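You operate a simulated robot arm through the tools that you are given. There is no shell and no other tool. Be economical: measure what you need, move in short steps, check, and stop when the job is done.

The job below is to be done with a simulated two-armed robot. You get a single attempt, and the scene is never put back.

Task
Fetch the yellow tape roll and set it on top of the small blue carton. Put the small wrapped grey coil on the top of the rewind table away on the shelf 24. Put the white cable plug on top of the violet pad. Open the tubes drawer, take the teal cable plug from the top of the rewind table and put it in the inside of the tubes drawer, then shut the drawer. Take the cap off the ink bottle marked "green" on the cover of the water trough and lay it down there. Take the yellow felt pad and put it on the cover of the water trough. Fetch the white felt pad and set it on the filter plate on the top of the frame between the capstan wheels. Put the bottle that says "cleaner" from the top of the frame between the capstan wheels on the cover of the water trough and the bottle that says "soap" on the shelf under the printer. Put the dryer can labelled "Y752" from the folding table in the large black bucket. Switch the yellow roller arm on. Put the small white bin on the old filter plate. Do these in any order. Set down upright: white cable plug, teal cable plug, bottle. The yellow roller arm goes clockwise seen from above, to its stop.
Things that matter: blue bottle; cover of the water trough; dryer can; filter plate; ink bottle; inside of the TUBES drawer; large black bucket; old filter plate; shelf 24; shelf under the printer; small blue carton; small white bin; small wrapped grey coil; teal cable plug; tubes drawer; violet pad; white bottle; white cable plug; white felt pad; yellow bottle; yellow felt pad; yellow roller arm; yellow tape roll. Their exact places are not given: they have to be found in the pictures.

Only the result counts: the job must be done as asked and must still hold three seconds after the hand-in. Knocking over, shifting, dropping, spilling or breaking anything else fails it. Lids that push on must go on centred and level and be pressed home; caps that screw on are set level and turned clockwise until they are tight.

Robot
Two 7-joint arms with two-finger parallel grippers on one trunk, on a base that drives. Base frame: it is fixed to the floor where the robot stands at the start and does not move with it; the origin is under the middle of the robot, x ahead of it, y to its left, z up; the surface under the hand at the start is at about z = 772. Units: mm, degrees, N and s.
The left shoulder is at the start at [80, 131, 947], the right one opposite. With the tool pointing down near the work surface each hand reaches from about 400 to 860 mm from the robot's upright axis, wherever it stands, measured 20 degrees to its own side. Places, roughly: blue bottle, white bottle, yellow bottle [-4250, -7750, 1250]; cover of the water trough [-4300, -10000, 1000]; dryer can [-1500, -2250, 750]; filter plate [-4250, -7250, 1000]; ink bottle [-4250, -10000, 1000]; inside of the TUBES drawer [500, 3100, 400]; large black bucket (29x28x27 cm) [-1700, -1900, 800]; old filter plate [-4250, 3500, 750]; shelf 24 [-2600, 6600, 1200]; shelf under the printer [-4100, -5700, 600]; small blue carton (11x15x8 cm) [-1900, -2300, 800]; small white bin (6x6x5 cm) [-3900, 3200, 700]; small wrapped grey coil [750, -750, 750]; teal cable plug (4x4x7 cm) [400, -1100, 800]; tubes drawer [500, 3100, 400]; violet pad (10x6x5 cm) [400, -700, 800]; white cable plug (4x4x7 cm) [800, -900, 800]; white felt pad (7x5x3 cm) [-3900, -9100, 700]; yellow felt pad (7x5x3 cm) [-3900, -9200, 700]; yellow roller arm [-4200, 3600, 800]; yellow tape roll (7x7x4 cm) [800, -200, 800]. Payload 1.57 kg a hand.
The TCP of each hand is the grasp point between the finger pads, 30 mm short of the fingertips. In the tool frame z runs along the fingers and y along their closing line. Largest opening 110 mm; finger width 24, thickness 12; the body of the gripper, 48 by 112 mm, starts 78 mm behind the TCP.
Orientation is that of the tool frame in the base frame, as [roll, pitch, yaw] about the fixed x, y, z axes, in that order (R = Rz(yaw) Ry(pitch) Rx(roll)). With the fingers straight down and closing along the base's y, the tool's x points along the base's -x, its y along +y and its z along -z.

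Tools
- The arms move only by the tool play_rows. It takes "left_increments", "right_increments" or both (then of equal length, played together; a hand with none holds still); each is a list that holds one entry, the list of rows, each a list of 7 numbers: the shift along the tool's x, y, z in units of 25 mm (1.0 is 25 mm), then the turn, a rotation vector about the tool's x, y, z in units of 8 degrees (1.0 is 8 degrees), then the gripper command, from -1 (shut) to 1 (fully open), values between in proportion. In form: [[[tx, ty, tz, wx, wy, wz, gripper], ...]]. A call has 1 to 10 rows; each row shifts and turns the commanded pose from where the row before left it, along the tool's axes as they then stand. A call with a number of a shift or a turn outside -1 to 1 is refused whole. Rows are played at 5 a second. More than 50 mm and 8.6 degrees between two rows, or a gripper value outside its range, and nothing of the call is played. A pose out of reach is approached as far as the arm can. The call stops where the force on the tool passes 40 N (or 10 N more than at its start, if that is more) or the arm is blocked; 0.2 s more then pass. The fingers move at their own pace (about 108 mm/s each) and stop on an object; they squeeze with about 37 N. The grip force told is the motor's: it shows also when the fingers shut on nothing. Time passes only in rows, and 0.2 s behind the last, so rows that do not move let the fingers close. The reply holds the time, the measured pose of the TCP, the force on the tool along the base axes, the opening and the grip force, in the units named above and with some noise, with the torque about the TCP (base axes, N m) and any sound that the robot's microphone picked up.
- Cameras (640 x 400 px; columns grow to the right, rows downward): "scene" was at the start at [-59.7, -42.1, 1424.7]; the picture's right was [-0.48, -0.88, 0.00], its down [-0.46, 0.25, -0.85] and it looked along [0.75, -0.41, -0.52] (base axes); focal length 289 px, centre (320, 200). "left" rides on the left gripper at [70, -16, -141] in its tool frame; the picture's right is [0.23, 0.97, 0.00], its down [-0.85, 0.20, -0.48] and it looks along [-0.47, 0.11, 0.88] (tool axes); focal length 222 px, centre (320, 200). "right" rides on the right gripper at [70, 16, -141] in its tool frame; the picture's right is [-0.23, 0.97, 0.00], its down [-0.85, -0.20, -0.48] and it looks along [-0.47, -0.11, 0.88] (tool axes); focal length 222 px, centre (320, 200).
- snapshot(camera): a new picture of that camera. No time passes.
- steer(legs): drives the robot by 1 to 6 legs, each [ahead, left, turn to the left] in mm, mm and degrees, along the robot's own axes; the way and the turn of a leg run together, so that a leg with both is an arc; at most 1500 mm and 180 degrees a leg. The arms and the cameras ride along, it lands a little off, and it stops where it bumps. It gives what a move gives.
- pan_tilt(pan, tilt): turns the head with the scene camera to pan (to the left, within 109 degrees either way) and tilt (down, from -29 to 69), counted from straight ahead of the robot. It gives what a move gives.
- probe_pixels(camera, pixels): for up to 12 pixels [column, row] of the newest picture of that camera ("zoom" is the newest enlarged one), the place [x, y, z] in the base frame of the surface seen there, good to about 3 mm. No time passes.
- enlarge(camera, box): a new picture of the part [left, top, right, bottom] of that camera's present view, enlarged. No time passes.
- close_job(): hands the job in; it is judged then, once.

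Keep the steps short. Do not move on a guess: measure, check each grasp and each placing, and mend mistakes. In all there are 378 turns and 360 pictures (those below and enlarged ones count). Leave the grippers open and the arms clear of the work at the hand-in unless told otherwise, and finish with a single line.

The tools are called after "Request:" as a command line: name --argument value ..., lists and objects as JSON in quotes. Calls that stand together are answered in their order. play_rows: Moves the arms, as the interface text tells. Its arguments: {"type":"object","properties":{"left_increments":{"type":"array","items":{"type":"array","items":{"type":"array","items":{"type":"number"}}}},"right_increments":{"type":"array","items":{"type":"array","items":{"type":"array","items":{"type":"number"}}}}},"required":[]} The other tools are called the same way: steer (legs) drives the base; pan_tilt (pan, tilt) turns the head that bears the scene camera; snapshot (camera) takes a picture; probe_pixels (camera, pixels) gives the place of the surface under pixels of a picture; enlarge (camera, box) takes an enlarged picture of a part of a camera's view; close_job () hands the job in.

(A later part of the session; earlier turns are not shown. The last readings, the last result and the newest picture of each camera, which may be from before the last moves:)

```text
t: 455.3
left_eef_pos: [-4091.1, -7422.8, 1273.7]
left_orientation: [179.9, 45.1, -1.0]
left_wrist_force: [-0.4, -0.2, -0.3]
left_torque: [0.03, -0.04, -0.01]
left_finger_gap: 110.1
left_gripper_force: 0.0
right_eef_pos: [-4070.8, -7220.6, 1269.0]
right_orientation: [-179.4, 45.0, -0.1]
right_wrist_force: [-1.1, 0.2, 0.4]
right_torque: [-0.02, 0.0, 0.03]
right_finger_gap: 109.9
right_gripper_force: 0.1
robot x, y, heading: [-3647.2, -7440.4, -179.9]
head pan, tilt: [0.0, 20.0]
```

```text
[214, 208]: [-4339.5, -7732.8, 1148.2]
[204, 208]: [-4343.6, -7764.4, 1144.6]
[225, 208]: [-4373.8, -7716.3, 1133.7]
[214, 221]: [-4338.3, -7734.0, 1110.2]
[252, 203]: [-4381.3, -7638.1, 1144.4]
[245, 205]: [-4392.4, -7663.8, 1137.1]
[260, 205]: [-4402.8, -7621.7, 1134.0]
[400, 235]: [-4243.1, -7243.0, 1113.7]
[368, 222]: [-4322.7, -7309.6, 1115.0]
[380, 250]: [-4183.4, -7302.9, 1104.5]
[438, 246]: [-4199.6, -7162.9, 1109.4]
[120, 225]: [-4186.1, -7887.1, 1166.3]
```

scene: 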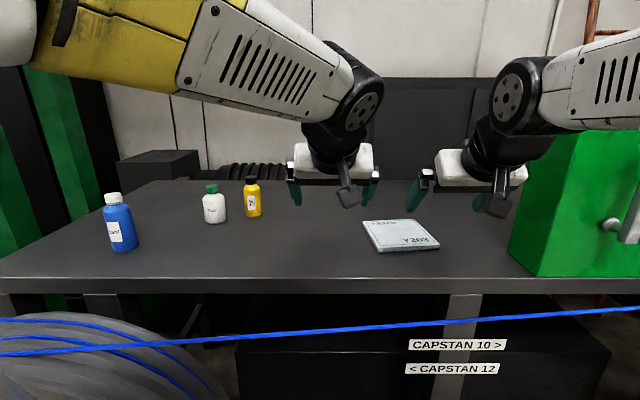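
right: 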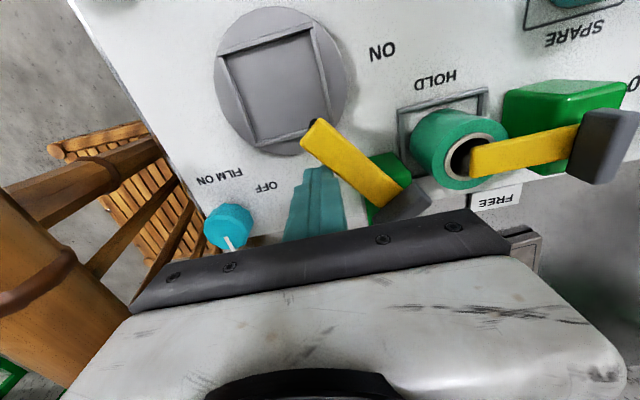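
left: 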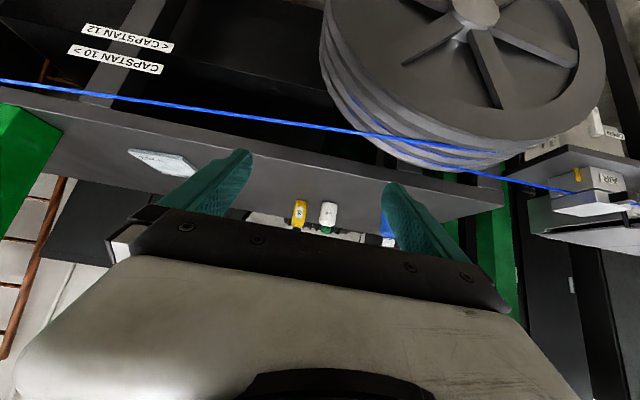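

Soap centre (-4363,-7743). Bring the left hand to a hover behind and above it.

Request:
play_rows --left_increments '[[[-0.296, 0.985, 0.518, 0, 0, 0, 0.45], [-0.296, 0.985, 0.518, 0, 0, 0, 0.45], [-0.296, 0.985, 0.518, 0, 0, 0, 0.45], [-0.296, 0.985, 0.518, 0, 0, 0, 0.45], [-0.296, 0.985, 0.518, 0, 0, 0, 0.45], [-0.296, 0.985, 0.518, 0, 0, 0, 0.45], [-0.296, 0.985, 0.518, 0, 0, 0, 0.45], [-0.296, 0.985, 0.518, 0, 0, 0, 0.45], [-0.296, 0.985, 0.518, 0, 0, 0, 0.45], [-0.296, 0.985, 0.518, 0, 0, 0, 0.45]]]'

Request:
play_rows --left_increments '[[[-0.296, 0.985, 0.518, 0, 0, 0, 0.45], [-0.296, 0.985, 0.518, 0, 0, 0, 0.45], [-0.296, 0.985, 0.518, 0, 0, 0, 0.45]]]'

Request:
snapshot --camera "left"

Request:
snapshot --camera "scene"

```text
t: 457.5
left_eef_pos: [-4240.3, -7667.0, 1237.2]
left_orientation: [179.9, 45.0, -1.2]
left_wrist_force: [-0.2, 0.2, 0.3]
left_torque: [0.03, 0.03, 0.0]
left_finger_gap: 79.8
left_gripper_force: 0.0
right_eef_pos: [-4072.0, -7220.4, 1268.9]
right_orientation: [-179.4, 45.1, -0.1]
right_wrist_force: [-0.3, 0.1, 0.1]
right_torque: [-0.03, 0.04, -0.01]
right_finger_gap: 109.9
right_gripper_force: 0.1
robot x, y, heading: [-3647.2, -7440.4, -180.1]
head pan, tilt: [0.0, 20.0]
```

```text
t: 458.3
left_eef_pos: [-4284.4, -7739.5, 1223.0]
left_orientation: [-180.0, 45.2, -1.2]
left_wrist_force: [-0.4, 0.2, 0.2]
left_torque: [-0.01, 0.0, 0.0]
left_finger_gap: 79.9
left_gripper_force: 0.1
right_eef_pos: [-4072.1, -7220.9, 1269.1]
right_orientation: [-179.4, 45.1, -0.1]
right_wrist_force: [0.9, -0.2, -0.7]
right_torque: [0.01, 0.03, 0.01]
right_finger_gap: 110.1
right_gripper_force: 0.1
robot x, y, heading: [-3646.7, -7441.4, -180.1]
head pan, tilt: [0.0, 20.0]
```

```text
210 pictures are left
```

left: 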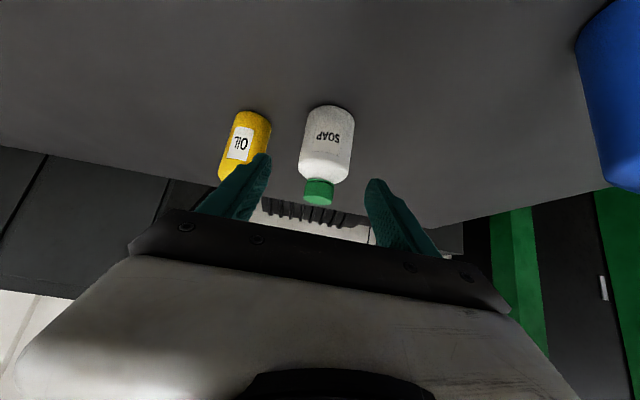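

```text
209 pictures are left
```

scene: 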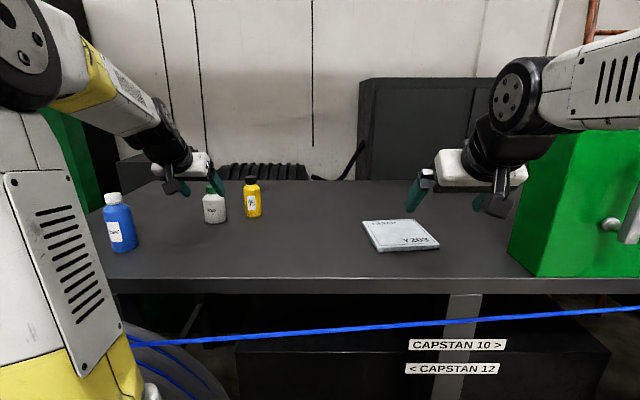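

Aligned. Move in along the tool axis to the bottle and close.

Request:
play_rows --left_increments '[[[0, 0.05, 1, 0, 0, 0, 0.45], [0, 0.05, 1, 0, 0, 0, 0.45], [0, 0.05, 1, 0, 0, 0, 0.45], [0, 0.05, 1, 0, 0, 0, 0.45], [0, 0, 0.45, 0, 0, 0, 0.45]]]'

Request:
snapshot --camera "left"

Request:
enlarge --camera "scene" --box '[90, 120, 290, 260]'

```text
t: 459.5
left_eef_pos: [-4362.7, -7742.3, 1144.1]
left_orientation: [179.8, 45.1, -1.1]
left_wrist_force: [-0.7, -0.3, -0.1]
left_torque: [0.0, -0.02, 0.02]
left_finger_gap: 79.9
left_gripper_force: 0.0
right_eef_pos: [-4071.9, -7220.7, 1268.0]
right_orientation: [-179.4, 45.1, -0.2]
right_wrist_force: [-0.1, 0.1, 0.4]
right_torque: [-0.03, -0.01, 0.0]
right_finger_gap: 110.2
right_gripper_force: 0.1
robot x, y, heading: [-3649.1, -7443.5, -179.6]
head pan, tilt: [0.0, 20.0]
```

```text
208 pictures are left
```

left: 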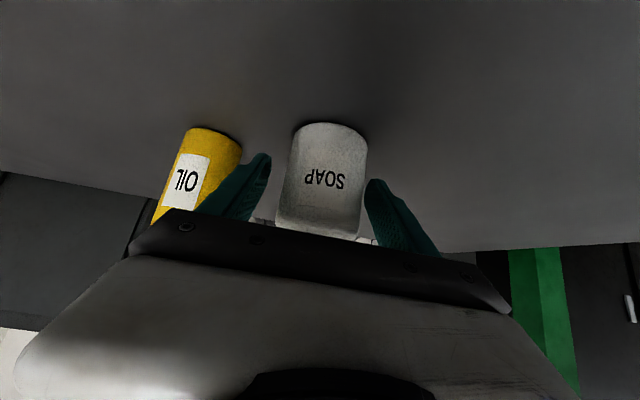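

```text
2.86 times, centred on (190, 190) of scene
```

zoom: 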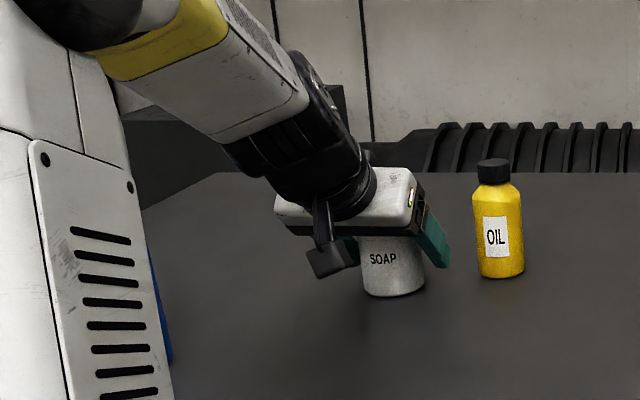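

Close and lift straight up.

Request:
play_rows --left_increments '[[[0, 0, 0, 0, 0, 0, -1], [0, 0, 0, 0, 0, 0, -1], [0, 0, 0, 0, 0, 0, -1], [-0.4, 0, -0.4, 0, 0, 0, -1], [-0.98, 0, -0.98, 0, 0, 0, -1], [-0.98, 0, -0.98, 0, 0, 0, -1], [-0.98, 0, -0.98, 0, 0, 0, -1]]]'

Request:
snapshot --camera "left"

```text
t: 461.1
left_eef_pos: [-4362.1, -7742.6, 1261.9]
left_orientation: [-179.9, 45.0, -1.1]
left_wrist_force: [-0.5, 0.0, -2.1]
left_torque: [0.0, 0.01, -0.03]
left_finger_gap: 56.1
left_gripper_force: 37.2
right_eef_pos: [-4072.4, -7220.4, 1269.8]
right_orientation: [-179.5, 45.1, -0.1]
right_wrist_force: [0.0, 0.2, 0.0]
right_torque: [0.0, -0.02, 0.04]
right_finger_gap: 109.9
right_gripper_force: 0.1
robot x, y, heading: [-3647.3, -7443.4, -179.9]
head pan, tilt: [0.0, 20.0]
```

```text
206 pictures are left
```

left: 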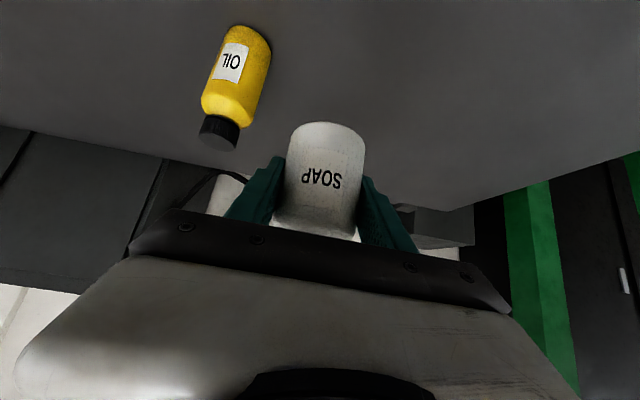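

Soap held. Retract the left hand toward me.

Request:
play_rows --left_increments '[[[0.98, -0.7, -0.98, 0, 0, 0, -1], [0.98, -0.7, -0.98, 0, 0, 0, -1], [0.98, -0.7, -0.98, 0, 0, 0, -1], [0.98, -0.7, -0.98, 0, 0, 0, -1], [0.98, -0.7, -0.98, 0, 0, 0, -1], [0.98, -0.7, -0.98, 0, 0, 0, -1], [0.98, -0.7, -0.98, 0, 0, 0, -1], [0.98, -0.7, -0.98, 0, 0, 0, -1]]]'

Request:
steer --legs '[[-90, 0, 0], [0, 520, 0]]'

Request:
snapshot --camera "scene"

Request:
snapshot --camera "right"

```text
t: 462.9
left_eef_pos: [-4082.7, -7608.3, 1261.8]
left_orientation: [180.0, 45.0, -1.2]
left_wrist_force: [-0.1, -0.8, -1.9]
left_torque: [-0.02, 0.0, -0.02]
left_finger_gap: 56.5
left_gripper_force: 36.6
right_eef_pos: [-4072.3, -7220.5, 1269.3]
right_orientation: [-179.4, 45.1, -0.2]
right_wrist_force: [-0.2, 0.3, 0.5]
right_torque: [0.01, -0.01, -0.01]
right_finger_gap: 110.0
right_gripper_force: 0.1
robot x, y, heading: [-3645.7, -7444.9, -179.9]
head pan, tilt: [0.0, 20.0]
```

```text
t: 466.7
left_eef_pos: [-3990.2, -8134.8, 1260.8]
left_orientation: [-180.0, 45.1, -1.1]
left_wrist_force: [0.0, 0.1, -2.4]
left_torque: [-0.02, 0.03, 0.02]
left_finger_gap: 56.4
left_gripper_force: 37.0
right_eef_pos: [-3980.2, -7747.6, 1267.6]
right_orientation: [-179.4, 45.1, 0.0]
right_wrist_force: [-1.2, -1.0, -0.2]
right_torque: [-0.01, -0.02, 0.03]
right_finger_gap: 110.1
right_gripper_force: 0.1
robot x, y, heading: [-3553.4, -7966.7, -179.6]
head pan, tilt: [0.0, 20.0]
```

```text
205 pictures are left
```

scene: 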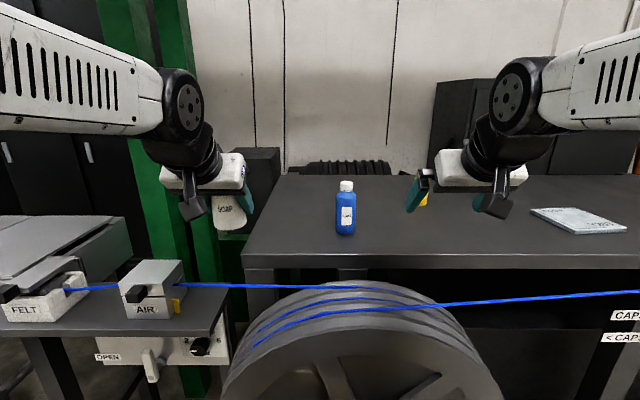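

```text
204 pictures are left
```

right: 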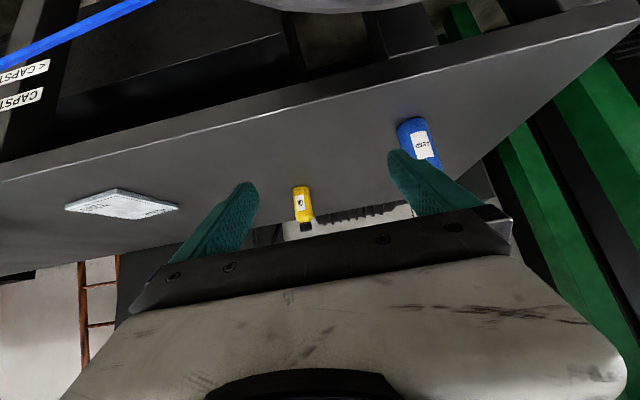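

Request:
probe_pixels --camera "scene" --pixels '[[346, 215], [336, 215], [357, 215], [346, 234], [346, 182], [346, 190]]'

```text
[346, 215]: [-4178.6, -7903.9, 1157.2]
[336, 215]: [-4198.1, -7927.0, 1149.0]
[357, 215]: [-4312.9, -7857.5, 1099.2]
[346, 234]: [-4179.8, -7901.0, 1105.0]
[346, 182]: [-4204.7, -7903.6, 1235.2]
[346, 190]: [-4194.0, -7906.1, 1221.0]
```

Cleaner centre (-4206,-7901). Bring the right hand to hover, then in along the tool axis.

Request:
play_rows --right_increments '[[[-0.444, 0.876, 0.751, 0, 0, 0, 0.6], [-0.444, 0.876, 0.751, 0, 0, 0, 0.6], [-0.444, 0.876, 0.751, 0, 0, 0, 0.6], [-0.444, 0.876, 0.751, 0, 0, 0, 0.6], [-0.444, 0.876, 0.751, 0, 0, 0, 0.6], [-0.444, 0.876, 0.751, 0, 0, 0, 0.6], [-0.444, 0.876, 0.751, 0, 0, 0, 0.6]]]'

Request:
snapshot --camera "right"

Request:
probe_pixels --camera "right" --pixels '[[320, 160], [320, 140], [305, 150], [340, 150]]'

```text
t: 468.3
left_eef_pos: [-3988.8, -8135.6, 1260.6]
left_orientation: [180.0, 45.1, -1.0]
left_wrist_force: [1.0, -0.3, -1.4]
left_torque: [0.02, 0.0, 0.02]
left_finger_gap: 56.3
left_gripper_force: 37.4
right_eef_pos: [-4128.5, -7898.7, 1230.1]
right_orientation: [-179.5, 45.2, 0.0]
right_wrist_force: [0.4, 0.9, 0.5]
right_torque: [0.03, 0.0, 0.0]
right_finger_gap: 87.9
right_gripper_force: 0.0
robot x, y, heading: [-3552.8, -7968.8, -179.6]
head pan, tilt: [0.0, 20.0]
```

```text
203 pictures are left
```

right: 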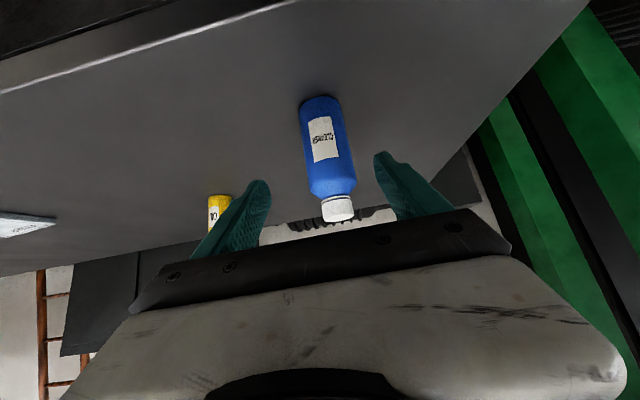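

```text
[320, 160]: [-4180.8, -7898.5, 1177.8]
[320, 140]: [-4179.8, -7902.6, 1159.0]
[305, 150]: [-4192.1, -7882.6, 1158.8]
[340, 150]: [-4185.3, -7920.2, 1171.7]
```

Request:
play_rows --right_increments '[[[0, 0.1, 1, 0, 0, 0, 0.6], [0, 0, 1, 0, 0, 0, 0.6], [0, 0, 1, 0, 0, 0, 0.6], [0, 0, 1, 0, 0, 0, 0.6], [0, 0, 0.4, 0, 0, 0, 0.6], [0, 0, 0, 0, 0, 0, -1], [0, 0, 0, 0, 0, 0, -1], [0, 0, 0, 0, 0, 0, -1]]]'

Request:
play_rows --right_increments '[[[-0.4, 0, -0.4, 0, 0, 0, -1], [-0.98, 0, -0.98, 0, 0, 0, -1], [-0.98, 0, -0.98, 0, 0, 0, -1], [-0.98, 0, -0.98, 0, 0, 0, -1], [-0.5, 0, -0.5, 0, 0, 0, -1]]]'

Request:
snapshot --camera "right"

Request:
snapshot --camera "scene"

```text
t: 470.1
left_eef_pos: [-3988.6, -8134.8, 1261.2]
left_orientation: [-180.0, 45.0, -1.0]
left_wrist_force: [-0.1, -0.7, -2.1]
left_torque: [-0.01, -0.01, 0.0]
left_finger_gap: 56.2
left_gripper_force: 37.5
right_eef_pos: [-4207.6, -7901.6, 1151.5]
right_orientation: [-179.4, 45.2, 0.0]
right_wrist_force: [-2.0, 0.1, 2.5]
right_torque: [-0.09, 0.11, -0.04]
right_finger_gap: 51.3
right_gripper_force: 37.6
robot x, y, heading: [-3553.2, -7966.3, -180.0]
head pan, tilt: [0.0, 20.0]
```

```text
t: 471.3
left_eef_pos: [-3987.7, -8135.6, 1260.0]
left_orientation: [180.0, 45.1, -1.0]
left_wrist_force: [-0.9, 0.6, -1.9]
left_torque: [0.02, 0.0, 0.01]
left_finger_gap: 56.5
left_gripper_force: 37.2
right_eef_pos: [-4206.2, -7901.8, 1289.4]
right_orientation: [-179.3, 45.0, 0.0]
right_wrist_force: [-0.8, 0.0, -1.1]
right_torque: [-0.02, -0.03, -0.01]
right_finger_gap: 51.4
right_gripper_force: 37.2
robot x, y, heading: [-3557.6, -7968.6, -179.8]
head pan, tilt: [0.0, 20.0]
```

```text
202 pictures are left
```

right: 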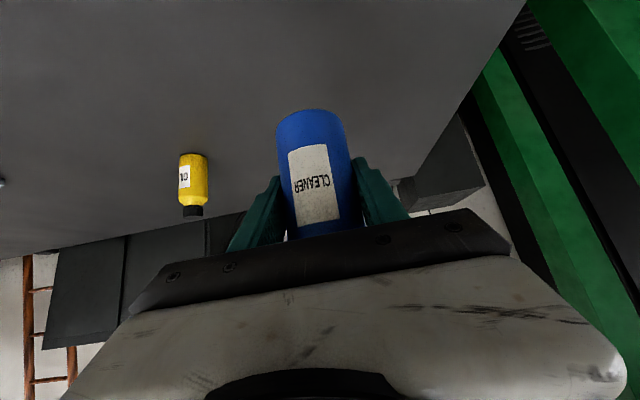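

```text
201 pictures are left
```

scene: 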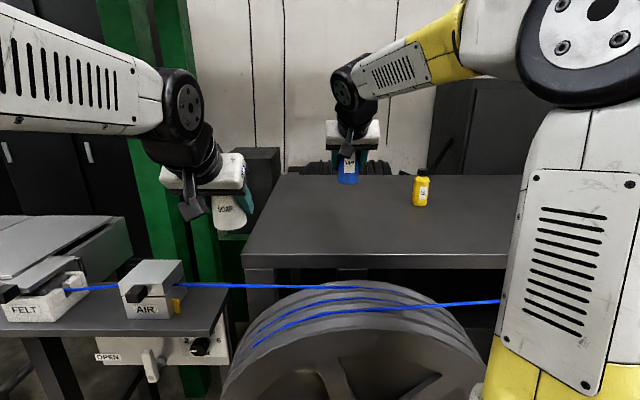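

Both bottles held. Retract the right hand, back off and go north to the printer.

Request:
play_rows --right_increments '[[[0.98, -0.3, -0.98, 0, 0, 0, -1], [0.98, -0.3, -0.98, 0, 0, 0, -1], [0.98, -0.3, -0.98, 0, 0, 0, -1], [0.98, -0.3, -0.98, 0, 0, 0, -1], [0.98, -0.3, -0.98, 0, 0, 0, -1], [0.98, -0.3, -0.98, 0, 0, 0, -1]]]'

Request:
steer --legs '[[-400, 0, 0], [0, -1500, 0], [0, -750, 0]]'

Request:
snapshot --camera "scene"

```text
t: 472.7
left_eef_pos: [-3990.1, -8135.9, 1260.2]
left_orientation: [-180.0, 45.0, -1.0]
left_wrist_force: [-0.2, -0.7, -1.6]
left_torque: [0.0, -0.05, -0.03]
left_finger_gap: 56.4
left_gripper_force: 37.1
right_eef_pos: [-3998.1, -7857.9, 1286.2]
right_orientation: [-179.5, 45.1, 0.0]
right_wrist_force: [-0.4, 0.2, -2.5]
right_torque: [0.03, -0.04, 0.0]
right_finger_gap: 51.1
right_gripper_force: 36.5
robot x, y, heading: [-3554.3, -7967.1, -179.7]
head pan, tilt: [0.0, 20.0]
```

```text
t: 485.8
left_eef_pos: [-3605.9, -5895.2, 1261.2]
left_orientation: [180.0, 45.1, -1.5]
left_wrist_force: [-0.6, -0.1, -1.8]
left_torque: [0.04, -0.01, -0.02]
left_finger_gap: 56.4
left_gripper_force: 37.2
right_eef_pos: [-3614.4, -5618.7, 1287.8]
right_orientation: [-179.5, 45.0, -0.7]
right_wrist_force: [-0.4, -0.1, -2.2]
right_torque: [0.01, 0.01, 0.02]
right_finger_gap: 51.2
right_gripper_force: 36.9
robot x, y, heading: [-3168.4, -5731.3, 179.8]
head pan, tilt: [0.0, 20.0]
```

```text
200 pictures are left
```

scene: 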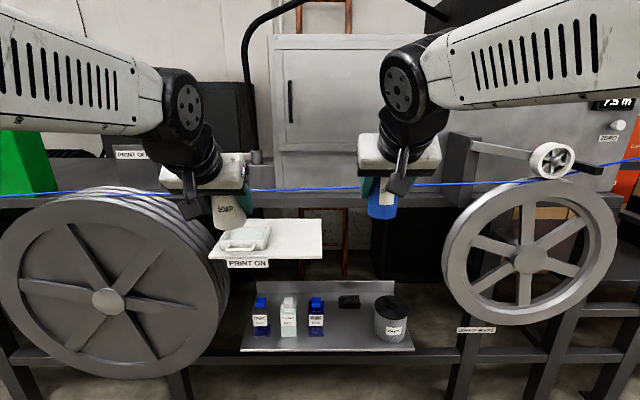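

The shelf holds three small bottles, a black item, a cup; free room at (360,340)-(330,345) front or between (345,315). Measure.

Request:
enlarge --camera "scene" --box '[200, 210, 440, 370]'

Request:
probe_pixels --camera "scene" --pixels '[[245, 348], [410, 348], [330, 348], [330, 335], [350, 320], [352, 330], [318, 332], [390, 340], [265, 258], [320, 250], [340, 288], [430, 185]]'

```text
2.50 times, centred on (320, 290) of scene
```

zoom: 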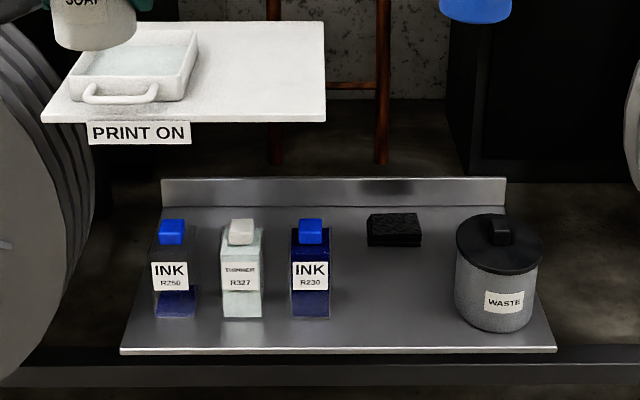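

```text
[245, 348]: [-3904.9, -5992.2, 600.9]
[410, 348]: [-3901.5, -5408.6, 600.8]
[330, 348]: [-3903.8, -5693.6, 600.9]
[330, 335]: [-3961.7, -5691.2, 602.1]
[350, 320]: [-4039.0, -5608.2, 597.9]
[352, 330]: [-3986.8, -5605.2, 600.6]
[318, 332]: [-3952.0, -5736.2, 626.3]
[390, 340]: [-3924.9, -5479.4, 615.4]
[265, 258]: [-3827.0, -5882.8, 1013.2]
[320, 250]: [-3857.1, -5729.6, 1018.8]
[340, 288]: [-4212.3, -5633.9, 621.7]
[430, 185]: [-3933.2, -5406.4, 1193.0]
```

Free spot on the shelf: about (-3990,-5615). Reposition, extend and lower the left hand in the open space in front.

Request:
steer --legs '[[-100, -215, 0]]'

Request:
play_rows --left_increments '[[[-0.98, -0.5, 0.98, 0, 0, 0, -1], [-0.98, -0.5, 0.98, 0, 0, 0, -1], [-0.98, -0.5, 0.98, 0, 0, 0, -1], [-0.98, -0.5, 0.98, 0, 0, 0, -1], [-0.98, -0.5, 0.98, 0, 0, 0, -1], [0.98, 0, 0.98, 0, 0, 0, -1], [0.98, 0, 0.98, 0, 0, 0, -1], [0.98, 0, 0.98, 0, 0, 0, -1], [0.98, 0, 0.98, 0, 0, 0, -1], [0.98, 0, 0.98, 0, 0, 0, -1]]]'

Request:
play_rows --left_increments '[[[0.98, 0, 0.98, 0, 0, 0, -1], [0.98, 0, 0.98, 0, 0, 0, -1], [0.98, 0, 0.98, 0, 0, 0, -1], [0.98, 0, 0.98, 0, 0, 0, -1], [0.98, 0, 0.98, 0, 0, 0, -1], [0.98, 0, 0.98, 0, 0, 0, -1], [0.98, 0, 0.98, 0, 0, 0, -1], [0.98, 0, 0.98, 0, 0, 0, -1], [0.98, 0, 0.98, 0, 0, 0, -1], [0.98, 0, 0.98, 0, 0, 0, -1]]]'

Request:
pan_tilt --pan 5 --tilt 30

Request:
snapshot --camera "scene"

Request:
snapshot --camera "left"

```text
t: 487.5
left_eef_pos: [-3506.3, -5684.4, 1260.8]
left_orientation: [-180.0, 45.1, -1.5]
left_wrist_force: [0.2, 1.0, -1.9]
left_torque: [-0.01, -0.02, -0.01]
left_finger_gap: 56.3
left_gripper_force: 36.7
right_eef_pos: [-3512.3, -5405.4, 1287.6]
right_orientation: [-179.4, 45.1, -0.7]
right_wrist_force: [-0.5, 0.1, -1.8]
right_torque: [-0.01, -0.02, -0.02]
right_finger_gap: 51.5
right_gripper_force: 37.1
robot x, y, heading: [-3068.6, -5521.3, 179.5]
head pan, tilt: [0.0, 20.0]
```

```text
t: 489.7
left_eef_pos: [-3677.7, -5615.9, 1087.3]
left_orientation: [-179.9, 45.0, -1.6]
left_wrist_force: [-0.4, -0.4, -2.3]
left_torque: [0.02, 0.0, -0.02]
left_finger_gap: 56.3
left_gripper_force: 36.6
right_eef_pos: [-3511.1, -5405.0, 1288.1]
right_orientation: [-179.5, 45.2, -0.6]
right_wrist_force: [0.7, -0.6, -1.5]
right_torque: [0.01, -0.02, 0.0]
right_finger_gap: 51.3
right_gripper_force: 37.3
robot x, y, heading: [-3073.6, -5518.9, 179.7]
head pan, tilt: [0.0, 20.0]
```

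```text
t: 491.9
left_eef_pos: [-3678.8, -5615.6, 739.6]
left_orientation: [-180.0, 45.1, -1.6]
left_wrist_force: [1.3, -0.3, -2.0]
left_torque: [-0.02, -0.03, 0.02]
left_finger_gap: 56.4
left_gripper_force: 36.9
right_eef_pos: [-3513.2, -5405.6, 1287.2]
right_orientation: [-179.4, 45.2, -0.5]
right_wrist_force: [-0.2, -0.2, -2.6]
right_torque: [-0.03, 0.01, 0.0]
right_finger_gap: 51.2
right_gripper_force: 37.0
robot x, y, heading: [-3068.2, -5523.0, 180.0]
head pan, tilt: [0.0, 20.0]
```

```text
t: 492.6
left_eef_pos: [-3678.4, -5616.3, 740.8]
left_orientation: [179.9, 45.1, -1.6]
left_wrist_force: [0.3, -0.1, -1.8]
left_torque: [0.01, -0.01, -0.03]
left_finger_gap: 56.5
left_gripper_force: 37.0
right_eef_pos: [-3512.9, -5406.7, 1287.8]
right_orientation: [-179.4, 45.1, -0.7]
right_wrist_force: [0.8, -0.4, -1.5]
right_torque: [0.04, -0.01, 0.0]
right_finger_gap: 51.1
right_gripper_force: 36.8
robot x, y, heading: [-3069.1, -5520.6, 179.6]
head pan, tilt: [5.0, 30.0]
```

```text
198 pictures are left
```

scene: 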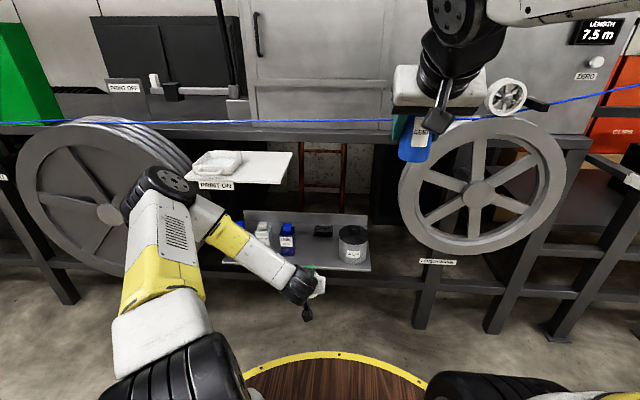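

```text
197 pictures are left
```

left: 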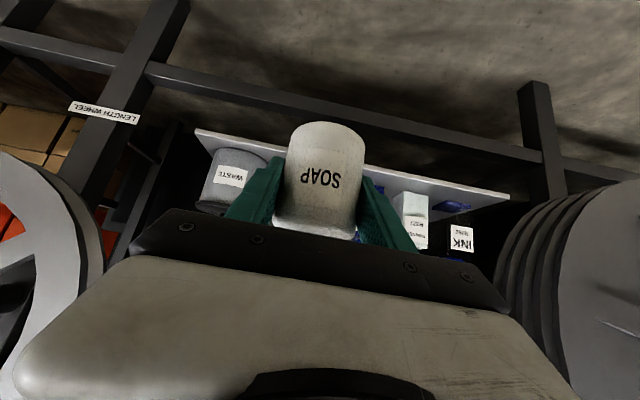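

Raise the right hand a bit, and drive forward 200 then check clearances.

Request:
play_rows --right_increments '[[[-0.98, 0, -0.98, 0, 0, 0, -1], [-0.98, 0, -0.98, 0, 0, 0, -1]]]'

Request:
steer --legs '[[200, 0, 0]]'

Request:
snapshot --camera "scene"

Request:
snapshot --camera "left"

Request:
probe_pixels --camera "left" --pixels '[[255, 170], [215, 150], [270, 200], [400, 190], [410, 230], [300, 235], [370, 150]]'

```text
t: 493.2
left_eef_pos: [-3678.3, -5616.7, 739.1]
left_orientation: [180.0, 45.1, -1.6]
left_wrist_force: [-0.4, 0.2, -1.6]
left_torque: [0.0, 0.0, -0.04]
left_finger_gap: 56.3
left_gripper_force: 37.0
right_eef_pos: [-3511.4, -5405.9, 1356.3]
right_orientation: [-179.4, 45.0, -0.7]
right_wrist_force: [-0.6, -0.1, -2.3]
right_torque: [0.01, -0.01, 0.0]
right_finger_gap: 51.1
right_gripper_force: 36.9
robot x, y, heading: [-3070.5, -5522.4, 179.6]
head pan, tilt: [5.0, 30.0]
```

```text
t: 494.8
left_eef_pos: [-3881.7, -5615.6, 739.5]
left_orientation: [-180.0, 45.1, -1.6]
left_wrist_force: [-0.1, -0.6, -2.0]
left_torque: [-0.01, 0.03, -0.02]
left_finger_gap: 56.3
left_gripper_force: 37.1
right_eef_pos: [-3715.2, -5405.7, 1356.5]
right_orientation: [-179.4, 45.1, -0.6]
right_wrist_force: [0.5, -1.1, -2.3]
right_torque: [0.02, -0.01, -0.01]
right_finger_gap: 51.3
right_gripper_force: 37.0
robot x, y, heading: [-3273.4, -5519.2, 179.6]
head pan, tilt: [5.0, 30.0]
```

```text
196 pictures are left
```

scene: 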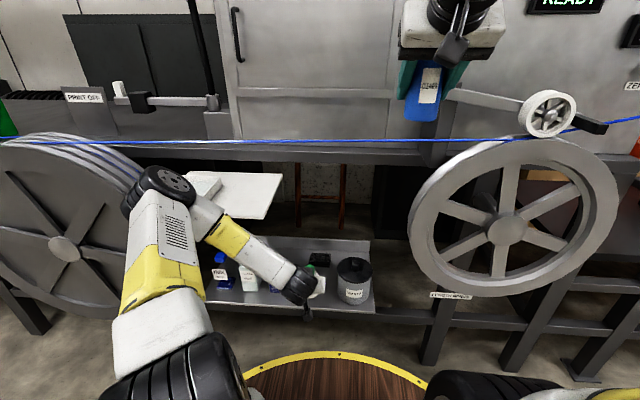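

```text
195 pictures are left
```

left: 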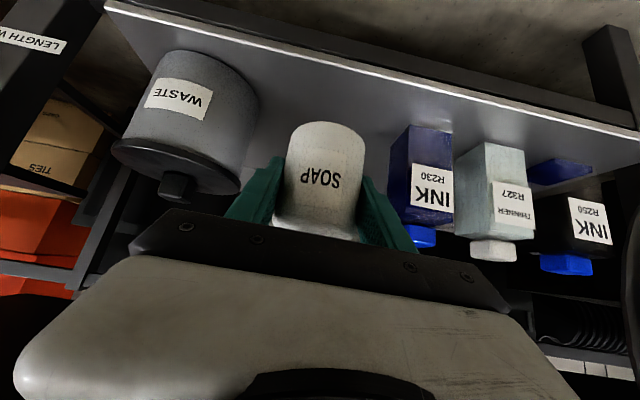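

```text
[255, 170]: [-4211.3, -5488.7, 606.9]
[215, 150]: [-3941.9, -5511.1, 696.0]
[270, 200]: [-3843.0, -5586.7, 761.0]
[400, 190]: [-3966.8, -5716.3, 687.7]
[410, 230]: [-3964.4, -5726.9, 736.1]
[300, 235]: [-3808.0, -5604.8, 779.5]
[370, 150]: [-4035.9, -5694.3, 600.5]
```

Gap of ~160 mm between INK and WASTE, centred at y≈-5615. Forward 93 mm, then lower to z≈645.

Request:
steer --legs '[[93, 0, 0]]'

Request:
play_rows --left_increments '[[[0.98, 0, 0.98, 0, 0, 0, -1], [0.98, 0, 0.98, 0, 0, 0, -1], [0.4, 0, 0.4, 0, 0, 0, -1]]]'

Request:
snapshot --camera "left"

```text
t: 496.0
left_eef_pos: [-3950.8, -5613.4, 738.9]
left_orientation: [-179.8, 44.3, -1.8]
left_wrist_force: [0.2, 0.0, -2.4]
left_torque: [-0.02, -0.02, 0.0]
left_finger_gap: 56.0
left_gripper_force: 37.0
right_eef_pos: [-3794.4, -5405.7, 1355.4]
right_orientation: [-179.5, 44.9, -0.3]
right_wrist_force: [-0.7, -0.1, -1.8]
right_torque: [0.0, -0.03, 0.01]
right_finger_gap: 51.4
right_gripper_force: 36.9
robot x, y, heading: [-3356.6, -5520.0, 179.5]
head pan, tilt: [5.0, 30.0]
stopped in leg 1: the robot was blocked; the commanded pose is now the measured one
```

```text
t: 496.8
left_eef_pos: [-3952.9, -5614.1, 700.3]
left_orientation: [-179.8, 44.1, -1.7]
left_wrist_force: [0.5, 0.7, -2.7]
left_torque: [-0.02, 0.0, -0.06]
left_finger_gap: 56.3
left_gripper_force: 36.4
left hand out of reach, approached as far as the arm can: row 2, 3
right_eef_pos: [-3798.2, -5406.5, 1356.2]
right_orientation: [-179.5, 44.9, -0.4]
right_wrist_force: [0.1, 0.0, -2.2]
right_torque: [0.01, 0.0, 0.0]
right_finger_gap: 51.0
right_gripper_force: 37.0
robot x, y, heading: [-3358.1, -5515.0, 180.0]
head pan, tilt: [5.0, 30.0]
```

```text
194 pictures are left
```

left: 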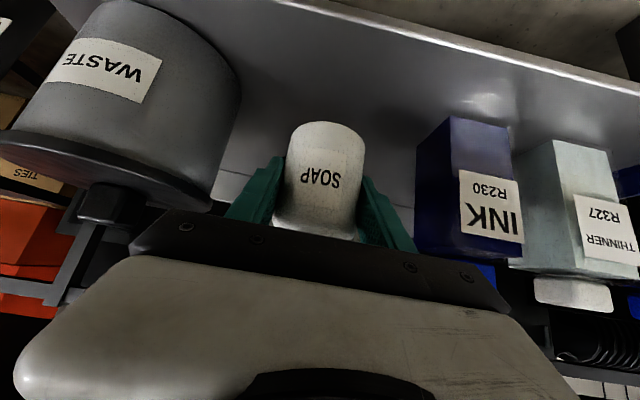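

Something blocked: the left arm may be touching. Look.

Request:
snapshot --camera "scene"

Request:
pan_tilt --pan 25 --tilt 45

Request:
snapshot --camera "scene"

```text
193 pictures are left
```

scene: 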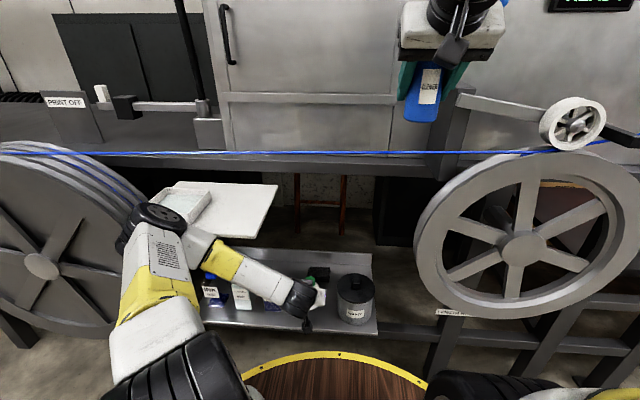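

```text
t: 497.6
left_eef_pos: [-3952.7, -5615.1, 701.4]
left_orientation: [-179.7, 44.1, -1.7]
left_wrist_force: [0.8, 1.0, -2.6]
left_torque: [0.0, -0.01, -0.01]
left_finger_gap: 56.5
left_gripper_force: 37.2
right_eef_pos: [-3796.9, -5406.2, 1355.1]
right_orientation: [-179.3, 44.9, -0.4]
right_wrist_force: [0.3, 0.1, -2.2]
right_torque: [0.0, 0.03, -0.02]
right_finger_gap: 51.2
right_gripper_force: 37.0
robot x, y, heading: [-3357.3, -5520.2, 180.0]
head pan, tilt: [25.0, 45.0]
```

```text
192 pictures are left
```

scene: 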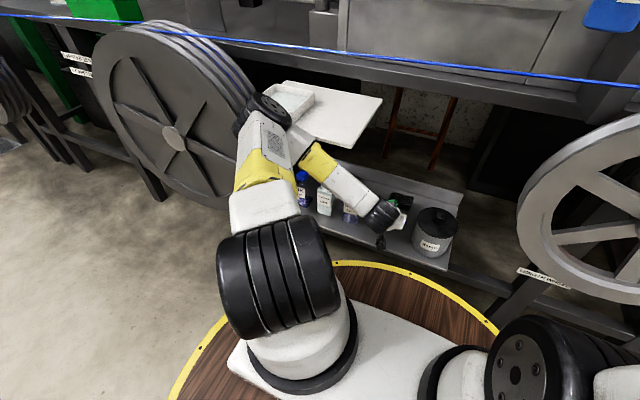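

The left elbow is touching next to the wheel/tray. Back off 90 mm and extend the arm instead (straighter elbow).

Request:
steer --legs '[[-110, 0, 0]]'

Request:
play_rows --left_increments '[[[-0.98, 0, 0.98, 0, 0.1, 0, -1], [-0.98, 0, 0.98, 0, 0, 0, -1]]]'

Request:
snapshot --camera "scene"

Request:
snapshot --camera "left"

```text
t: 498.8
left_eef_pos: [-3842.2, -5614.8, 699.7]
left_orientation: [-179.7, 44.1, -1.8]
left_wrist_force: [-0.1, 0.0, -2.0]
left_torque: [0.03, -0.05, -0.01]
left_finger_gap: 56.2
left_gripper_force: 36.9
right_eef_pos: [-3687.3, -5406.2, 1355.7]
right_orientation: [-179.3, 44.9, -0.5]
right_wrist_force: [-0.5, 0.3, -2.6]
right_torque: [0.0, 0.01, -0.01]
right_finger_gap: 51.0
right_gripper_force: 37.2
robot x, y, heading: [-3246.4, -5519.6, 179.8]
head pan, tilt: [25.0, 45.0]
```

```text
t: 499.4
left_eef_pos: [-3911.0, -5610.6, 699.0]
left_orientation: [-179.7, 43.4, -1.8]
left_wrist_force: [0.3, -0.3, -1.6]
left_torque: [0.01, -0.02, 0.03]
left_finger_gap: 56.4
left_gripper_force: 37.6
right_eef_pos: [-3687.6, -5405.8, 1355.9]
right_orientation: [-179.5, 44.8, -0.5]
right_wrist_force: [-0.2, -0.3, -2.6]
right_torque: [-0.01, 0.0, -0.01]
right_finger_gap: 51.3
right_gripper_force: 36.9
robot x, y, heading: [-3245.2, -5520.3, 179.9]
head pan, tilt: [25.0, 45.0]
```

```text
191 pictures are left
```

scene: 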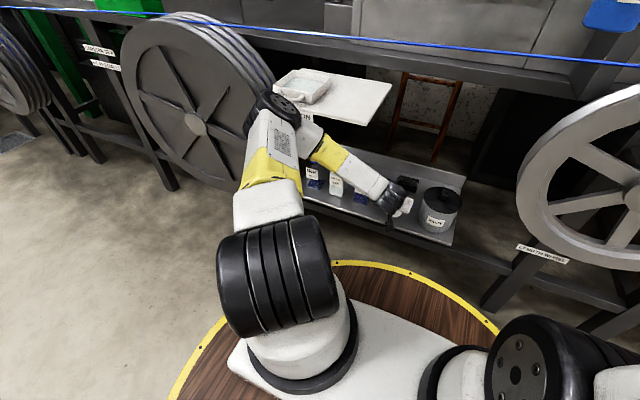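

```text
190 pictures are left
```

left: 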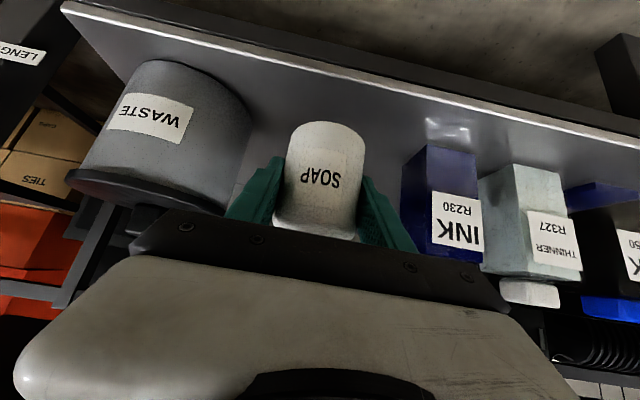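

Tray and wheel look undisturbed. Correct the tilt, extend to x≈-3962, then check.

Request:
play_rows --left_increments '[[[-0.7, 0.1, 0.7, 0, -0.21, 0, -1], [-0.75, 0.1, 0.75, 0, 0, 0, -1], [0.5, 0, 0.5, 0, 0, 0, -1]]]'

Request:
snapshot --camera "scene"

Request:
snapshot --camera "left"

```text
t: 500.2
left_eef_pos: [-3962.7, -5613.8, 680.8]
left_orientation: [-179.7, 44.9, -1.8]
left_wrist_force: [0.7, -0.3, -1.3]
left_torque: [-0.02, -0.01, -0.04]
left_finger_gap: 56.2
left_gripper_force: 37.1
right_eef_pos: [-3686.5, -5406.2, 1356.1]
right_orientation: [-179.4, 44.9, -0.4]
right_wrist_force: [0.0, -0.6, -2.6]
right_torque: [0.01, 0.02, 0.0]
right_finger_gap: 51.2
right_gripper_force: 37.6
robot x, y, heading: [-3247.3, -5523.0, 179.9]
head pan, tilt: [25.0, 45.0]
```

```text
189 pictures are left
```

scene: 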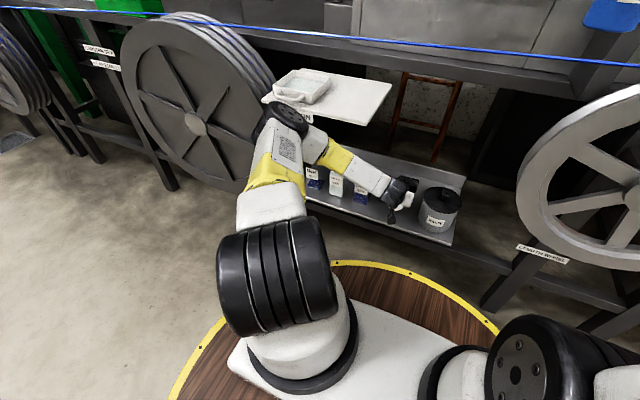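

```text
188 pictures are left
```

left: 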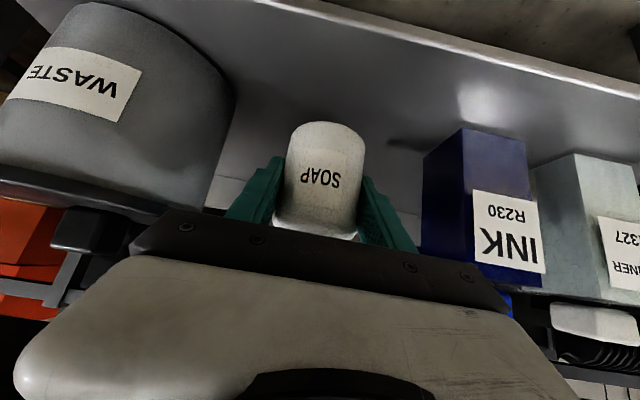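

Lower gently to the shelf.

Request:
play_rows --left_increments '[[[0.4, 0, 0.4, 0, 0, 0, -1], [0.3, 0, 0.3, 0, 0, 0, -1], [0.15, 0, 0.15, 0, 0, 0, -1], [0.08, 0, 0.08, 0, 0, 0, -1]]]'

```text
t: 501.2
left_eef_pos: [-3963.2, -5615.1, 647.5]
left_orientation: [-179.8, 44.9, -1.7]
left_wrist_force: [-0.1, -0.7, -2.5]
left_torque: [0.02, -0.04, -0.01]
left_finger_gap: 56.1
left_gripper_force: 37.1
right_eef_pos: [-3687.4, -5407.3, 1356.1]
right_orientation: [-179.3, 44.9, -0.6]
right_wrist_force: [-0.6, 0.0, -1.0]
right_torque: [-0.01, 0.0, 0.0]
right_finger_gap: 51.2
right_gripper_force: 37.4
robot x, y, heading: [-3244.8, -5518.2, 179.8]
head pan, tilt: [25.0, 45.0]
```

Request:
play_rows --left_increments '[[[0.06, 0, 0.06, 0, 0, 0, -1], [0.05, 0, 0.05, 0, 0, 0, -1]]]'

```text
t: 501.8
left_eef_pos: [-3964.5, -5614.9, 643.9]
left_orientation: [-179.7, 45.0, -1.9]
left_wrist_force: [0.3, -1.7, -2.1]
left_torque: [-0.01, 0.01, 0.01]
left_finger_gap: 56.2
left_gripper_force: 37.0
right_eef_pos: [-3686.7, -5405.8, 1356.7]
right_orientation: [-179.3, 44.9, -0.6]
right_wrist_force: [0.6, 0.8, -2.1]
right_torque: [-0.01, 0.02, -0.02]
right_finger_gap: 51.1
right_gripper_force: 37.4
robot x, y, heading: [-3242.0, -5519.7, 180.0]
head pan, tilt: [25.0, 45.0]
```

Request:
play_rows --left_increments '[[[0.05, 0, 0.05, 0, 0, 0, -1], [0.04, 0, 0.04, 0, 0, 0, -1]]]'

```text
t: 502.4
left_eef_pos: [-3965.2, -5614.4, 643.4]
left_orientation: [-179.7, 45.4, -1.9]
left_wrist_force: [8.5, -0.5, 25.7]
left_torque: [-0.3, -0.5, 0.06]
left_finger_gap: 56.5
left_gripper_force: 37.2
right_eef_pos: [-3686.2, -5406.0, 1357.0]
right_orientation: [-179.4, 45.0, -0.6]
right_wrist_force: [-0.7, 0.5, -2.0]
right_torque: [0.0, -0.01, 0.03]
right_finger_gap: 51.1
right_gripper_force: 37.2
robot x, y, heading: [-3247.3, -5521.9, 180.2]
head pan, tilt: [25.0, 45.0]
```

Contact. Ease, open, and retreat along the tool axis.

Request:
play_rows --left_increments '[[[-0.04, 0, -0.04, 0, 0, 0, -1], [0, 0, 0, 0, 0, 0, 0.2], [0, 0, 0, 0, 0, 0, 0.4], [0, 0, 0, 0, 0, 0, 0.4], [0, 0, -0.7, 0, 0, 0, 0.4], [0, 0, -1, 0, 0, 0, 0.4], [0, 0, -1, 0, 0, 0, 0.4], [0, 0, -1, 0, 0, 0, 0.4], [0, 0, -1, 0, 0, 0, 0.4]]]'

Request:
snapshot --camera "left"

```text
t: 504.4
left_eef_pos: [-3879.7, -5620.2, 725.6]
left_orientation: [-179.7, 44.8, -1.7]
left_wrist_force: [0.4, -0.9, -0.9]
left_torque: [-0.02, 0.03, -0.01]
left_finger_gap: 77.2
left_gripper_force: 0.1
right_eef_pos: [-3687.7, -5406.0, 1356.2]
right_orientation: [-179.4, 44.9, -0.5]
right_wrist_force: [-0.3, -0.6, -1.5]
right_torque: [0.01, 0.05, -0.01]
right_finger_gap: 51.0
right_gripper_force: 37.0
robot x, y, heading: [-3241.9, -5516.8, 179.9]
head pan, tilt: [25.0, 45.0]
```

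```text
187 pictures are left
```

left: 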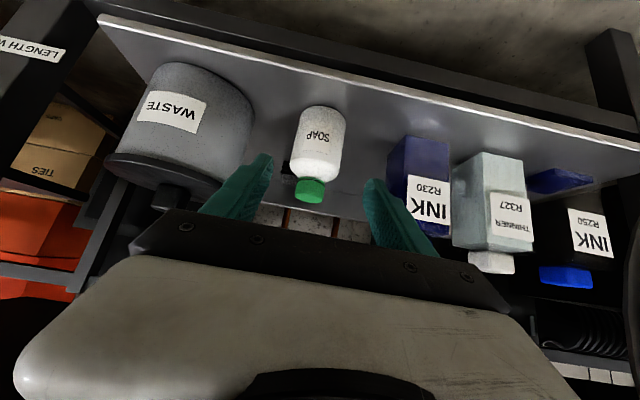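

Soap stands upright on the shelf. Back away, raise the left hand and point it down again, then go south toward the trough.

Request:
steer --legs '[[-320, 0, 0]]'

Request:
play_rows --left_increments '[[[-0.98, 0, -0.98, 0, 0, 0, 1], [-0.98, 0, -0.98, 0, 0, 0, 1], [-0.98, 0, -0.98, 0, 0, 0, 1], [-0.98, 0, -0.98, 0, 0, 0, 1], [-0.98, 0, -0.98, 0, 0, 0, 1], [-0.98, 0, -0.98, 0, 0, 0, 1], [-0.98, 0, -0.98, 0, 0, 0, 1], [-0.98, 0, -0.98, 0, 0, 0, 1], [-0.98, 0, -0.98, 0, 0, 0, 1], [-0.98, 0, -0.98, 0, 0, 0, 1]]]'

Request:
play_rows --left_increments '[[[-0.98, 0, -0.98, 0, 0, 0, 1], [-0.98, 0, -0.98, 0, 0, 0, 1], [-0.98, 0, -0.98, 0, 0, 0, 1], [0, 0, 0, 0, 0.94, 0, 1], [0, 0, 0, 0, 0.94, 0, 1], [0, 0, 0, 0, 0.94, 0, 1], [0, 0, 0, 0, 0.94, 0, 1], [0, 0, 0, 0, 0.94, 0, 1], [0, 0, 0, 0, 0.9, 0, 1]]]'

Request:
steer --legs '[[60, 1500, 0], [0, 1500, 0], [0, 600, 0]]'

Request:
pan_tilt --pan 20 --tilt 25

Request:
snapshot --camera "scene"

```text
t: 506.6
left_eef_pos: [-3558.7, -5622.2, 725.8]
left_orientation: [-179.8, 45.0, -1.6]
left_wrist_force: [-0.5, 0.3, 0.0]
left_torque: [0.01, 0.0, 0.03]
left_finger_gap: 76.8
left_gripper_force: 0.1
right_eef_pos: [-3367.4, -5407.9, 1356.0]
right_orientation: [-179.4, 45.0, -0.3]
right_wrist_force: [0.1, -0.1, -2.9]
right_torque: [-0.02, -0.03, 0.04]
right_finger_gap: 51.3
right_gripper_force: 36.8
robot x, y, heading: [-2924.9, -5520.1, -180.0]
head pan, tilt: [25.0, 45.0]
```

```text
t: 508.8
left_eef_pos: [-3556.7, -5625.7, 1074.4]
left_orientation: [-179.7, 45.0, -1.6]
left_wrist_force: [-0.3, -0.3, 0.1]
left_torque: [0.01, -0.03, -0.01]
left_finger_gap: 110.1
left_gripper_force: 0.2
right_eef_pos: [-3366.3, -5408.1, 1355.1]
right_orientation: [-179.4, 44.9, -0.2]
right_wrist_force: [-0.9, -0.2, -1.8]
right_torque: [0.04, 0.0, -0.03]
right_finger_gap: 51.0
right_gripper_force: 36.2
robot x, y, heading: [-2928.6, -5521.0, -179.8]
head pan, tilt: [25.0, 45.0]
```

```text
t: 510.8
left_eef_pos: [-3559.3, -5623.7, 1177.5]
left_orientation: [-179.8, 0.1, -1.8]
left_wrist_force: [-0.3, 0.4, -0.8]
left_torque: [0.01, 0.01, -0.04]
left_finger_gap: 110.0
left_gripper_force: 0.2
right_eef_pos: [-3368.1, -5407.9, 1355.0]
right_orientation: [-179.4, 45.0, -0.3]
right_wrist_force: [0.8, 0.4, -1.8]
right_torque: [0.01, -0.01, 0.03]
right_finger_gap: 51.0
right_gripper_force: 37.2
robot x, y, heading: [-2923.9, -5522.9, -179.7]
head pan, tilt: [25.0, 45.0]
```

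```text
refused: leg 1 is longer than a leg can be; nothing moved
```

```text
t: 511.6
left_eef_pos: [-3559.5, -5624.6, 1177.3]
left_orientation: [-179.8, 0.2, -1.7]
left_wrist_force: [0.2, -0.6, 0.7]
left_torque: [-0.03, -0.01, 0.02]
left_finger_gap: 109.7
left_gripper_force: 0.0
right_eef_pos: [-3367.5, -5408.5, 1356.0]
right_orientation: [-179.3, 44.9, -0.1]
right_wrist_force: [-0.1, -0.2, -2.4]
right_torque: [0.05, 0.02, -0.01]
right_finger_gap: 51.1
right_gripper_force: 36.6
robot x, y, heading: [-2925.8, -5521.4, -179.7]
head pan, tilt: [20.0, 25.0]
```

```text
186 pictures are left
```

scene: 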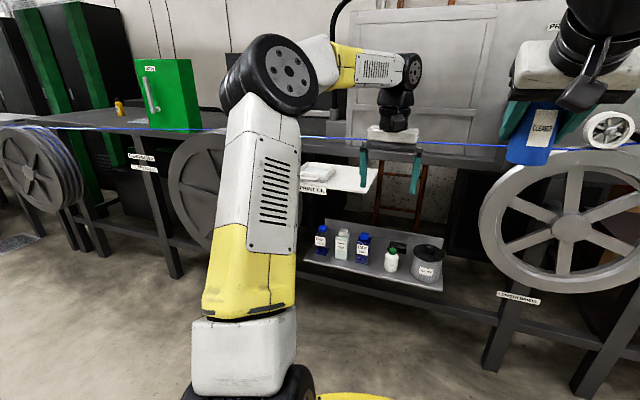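

Drive south 2.5 m and look at the trough area.

Request:
steer --legs '[[0, 1500, 0], [0, 1200, 0]]'

Request:
pan_tilt --pan 45 --tilt 22

Request:
snapshot --camera "scene"

```text
t: 524.8
left_eef_pos: [-3517.0, -8354.5, 1177.1]
left_orientation: [-179.8, 0.3, -0.6]
left_wrist_force: [-0.9, 0.7, 0.4]
left_torque: [-0.01, 0.02, -0.06]
left_finger_gap: 110.0
left_gripper_force: 0.0
right_eef_pos: [-3328.8, -8136.8, 1356.0]
right_orientation: [-179.4, 45.0, 0.8]
right_wrist_force: [-0.2, 0.1, -2.4]
right_torque: [0.0, -0.03, 0.01]
right_finger_gap: 50.9
right_gripper_force: 37.4
robot x, y, heading: [-2880.4, -8243.0, -178.8]
head pan, tilt: [20.0, 25.0]
```

```text
t: 525.7
left_eef_pos: [-3516.3, -8356.0, 1176.7]
left_orientation: [-179.8, 0.2, -0.6]
left_wrist_force: [-0.2, -0.3, -0.1]
left_torque: [0.0, 0.0, -0.02]
left_finger_gap: 110.0
left_gripper_force: 0.0
right_eef_pos: [-3329.3, -8137.1, 1355.0]
right_orientation: [-179.3, 44.9, 0.9]
right_wrist_force: [-0.7, 0.2, -2.2]
right_torque: [-0.02, -0.02, 0.02]
right_finger_gap: 50.9
right_gripper_force: 37.6
robot x, y, heading: [-2885.2, -8240.7, -178.8]
head pan, tilt: [45.0, 22.0]
```

```text
185 pictures are left
```

scene: 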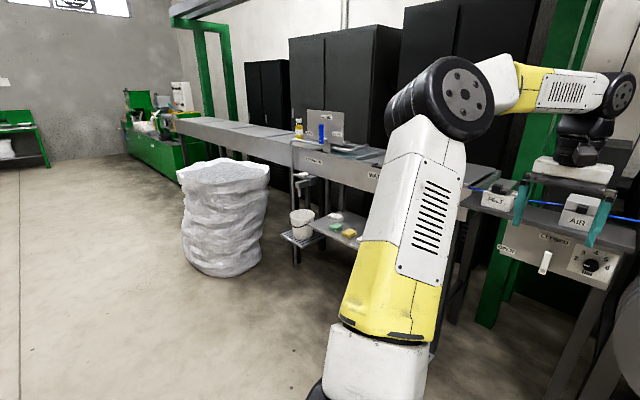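

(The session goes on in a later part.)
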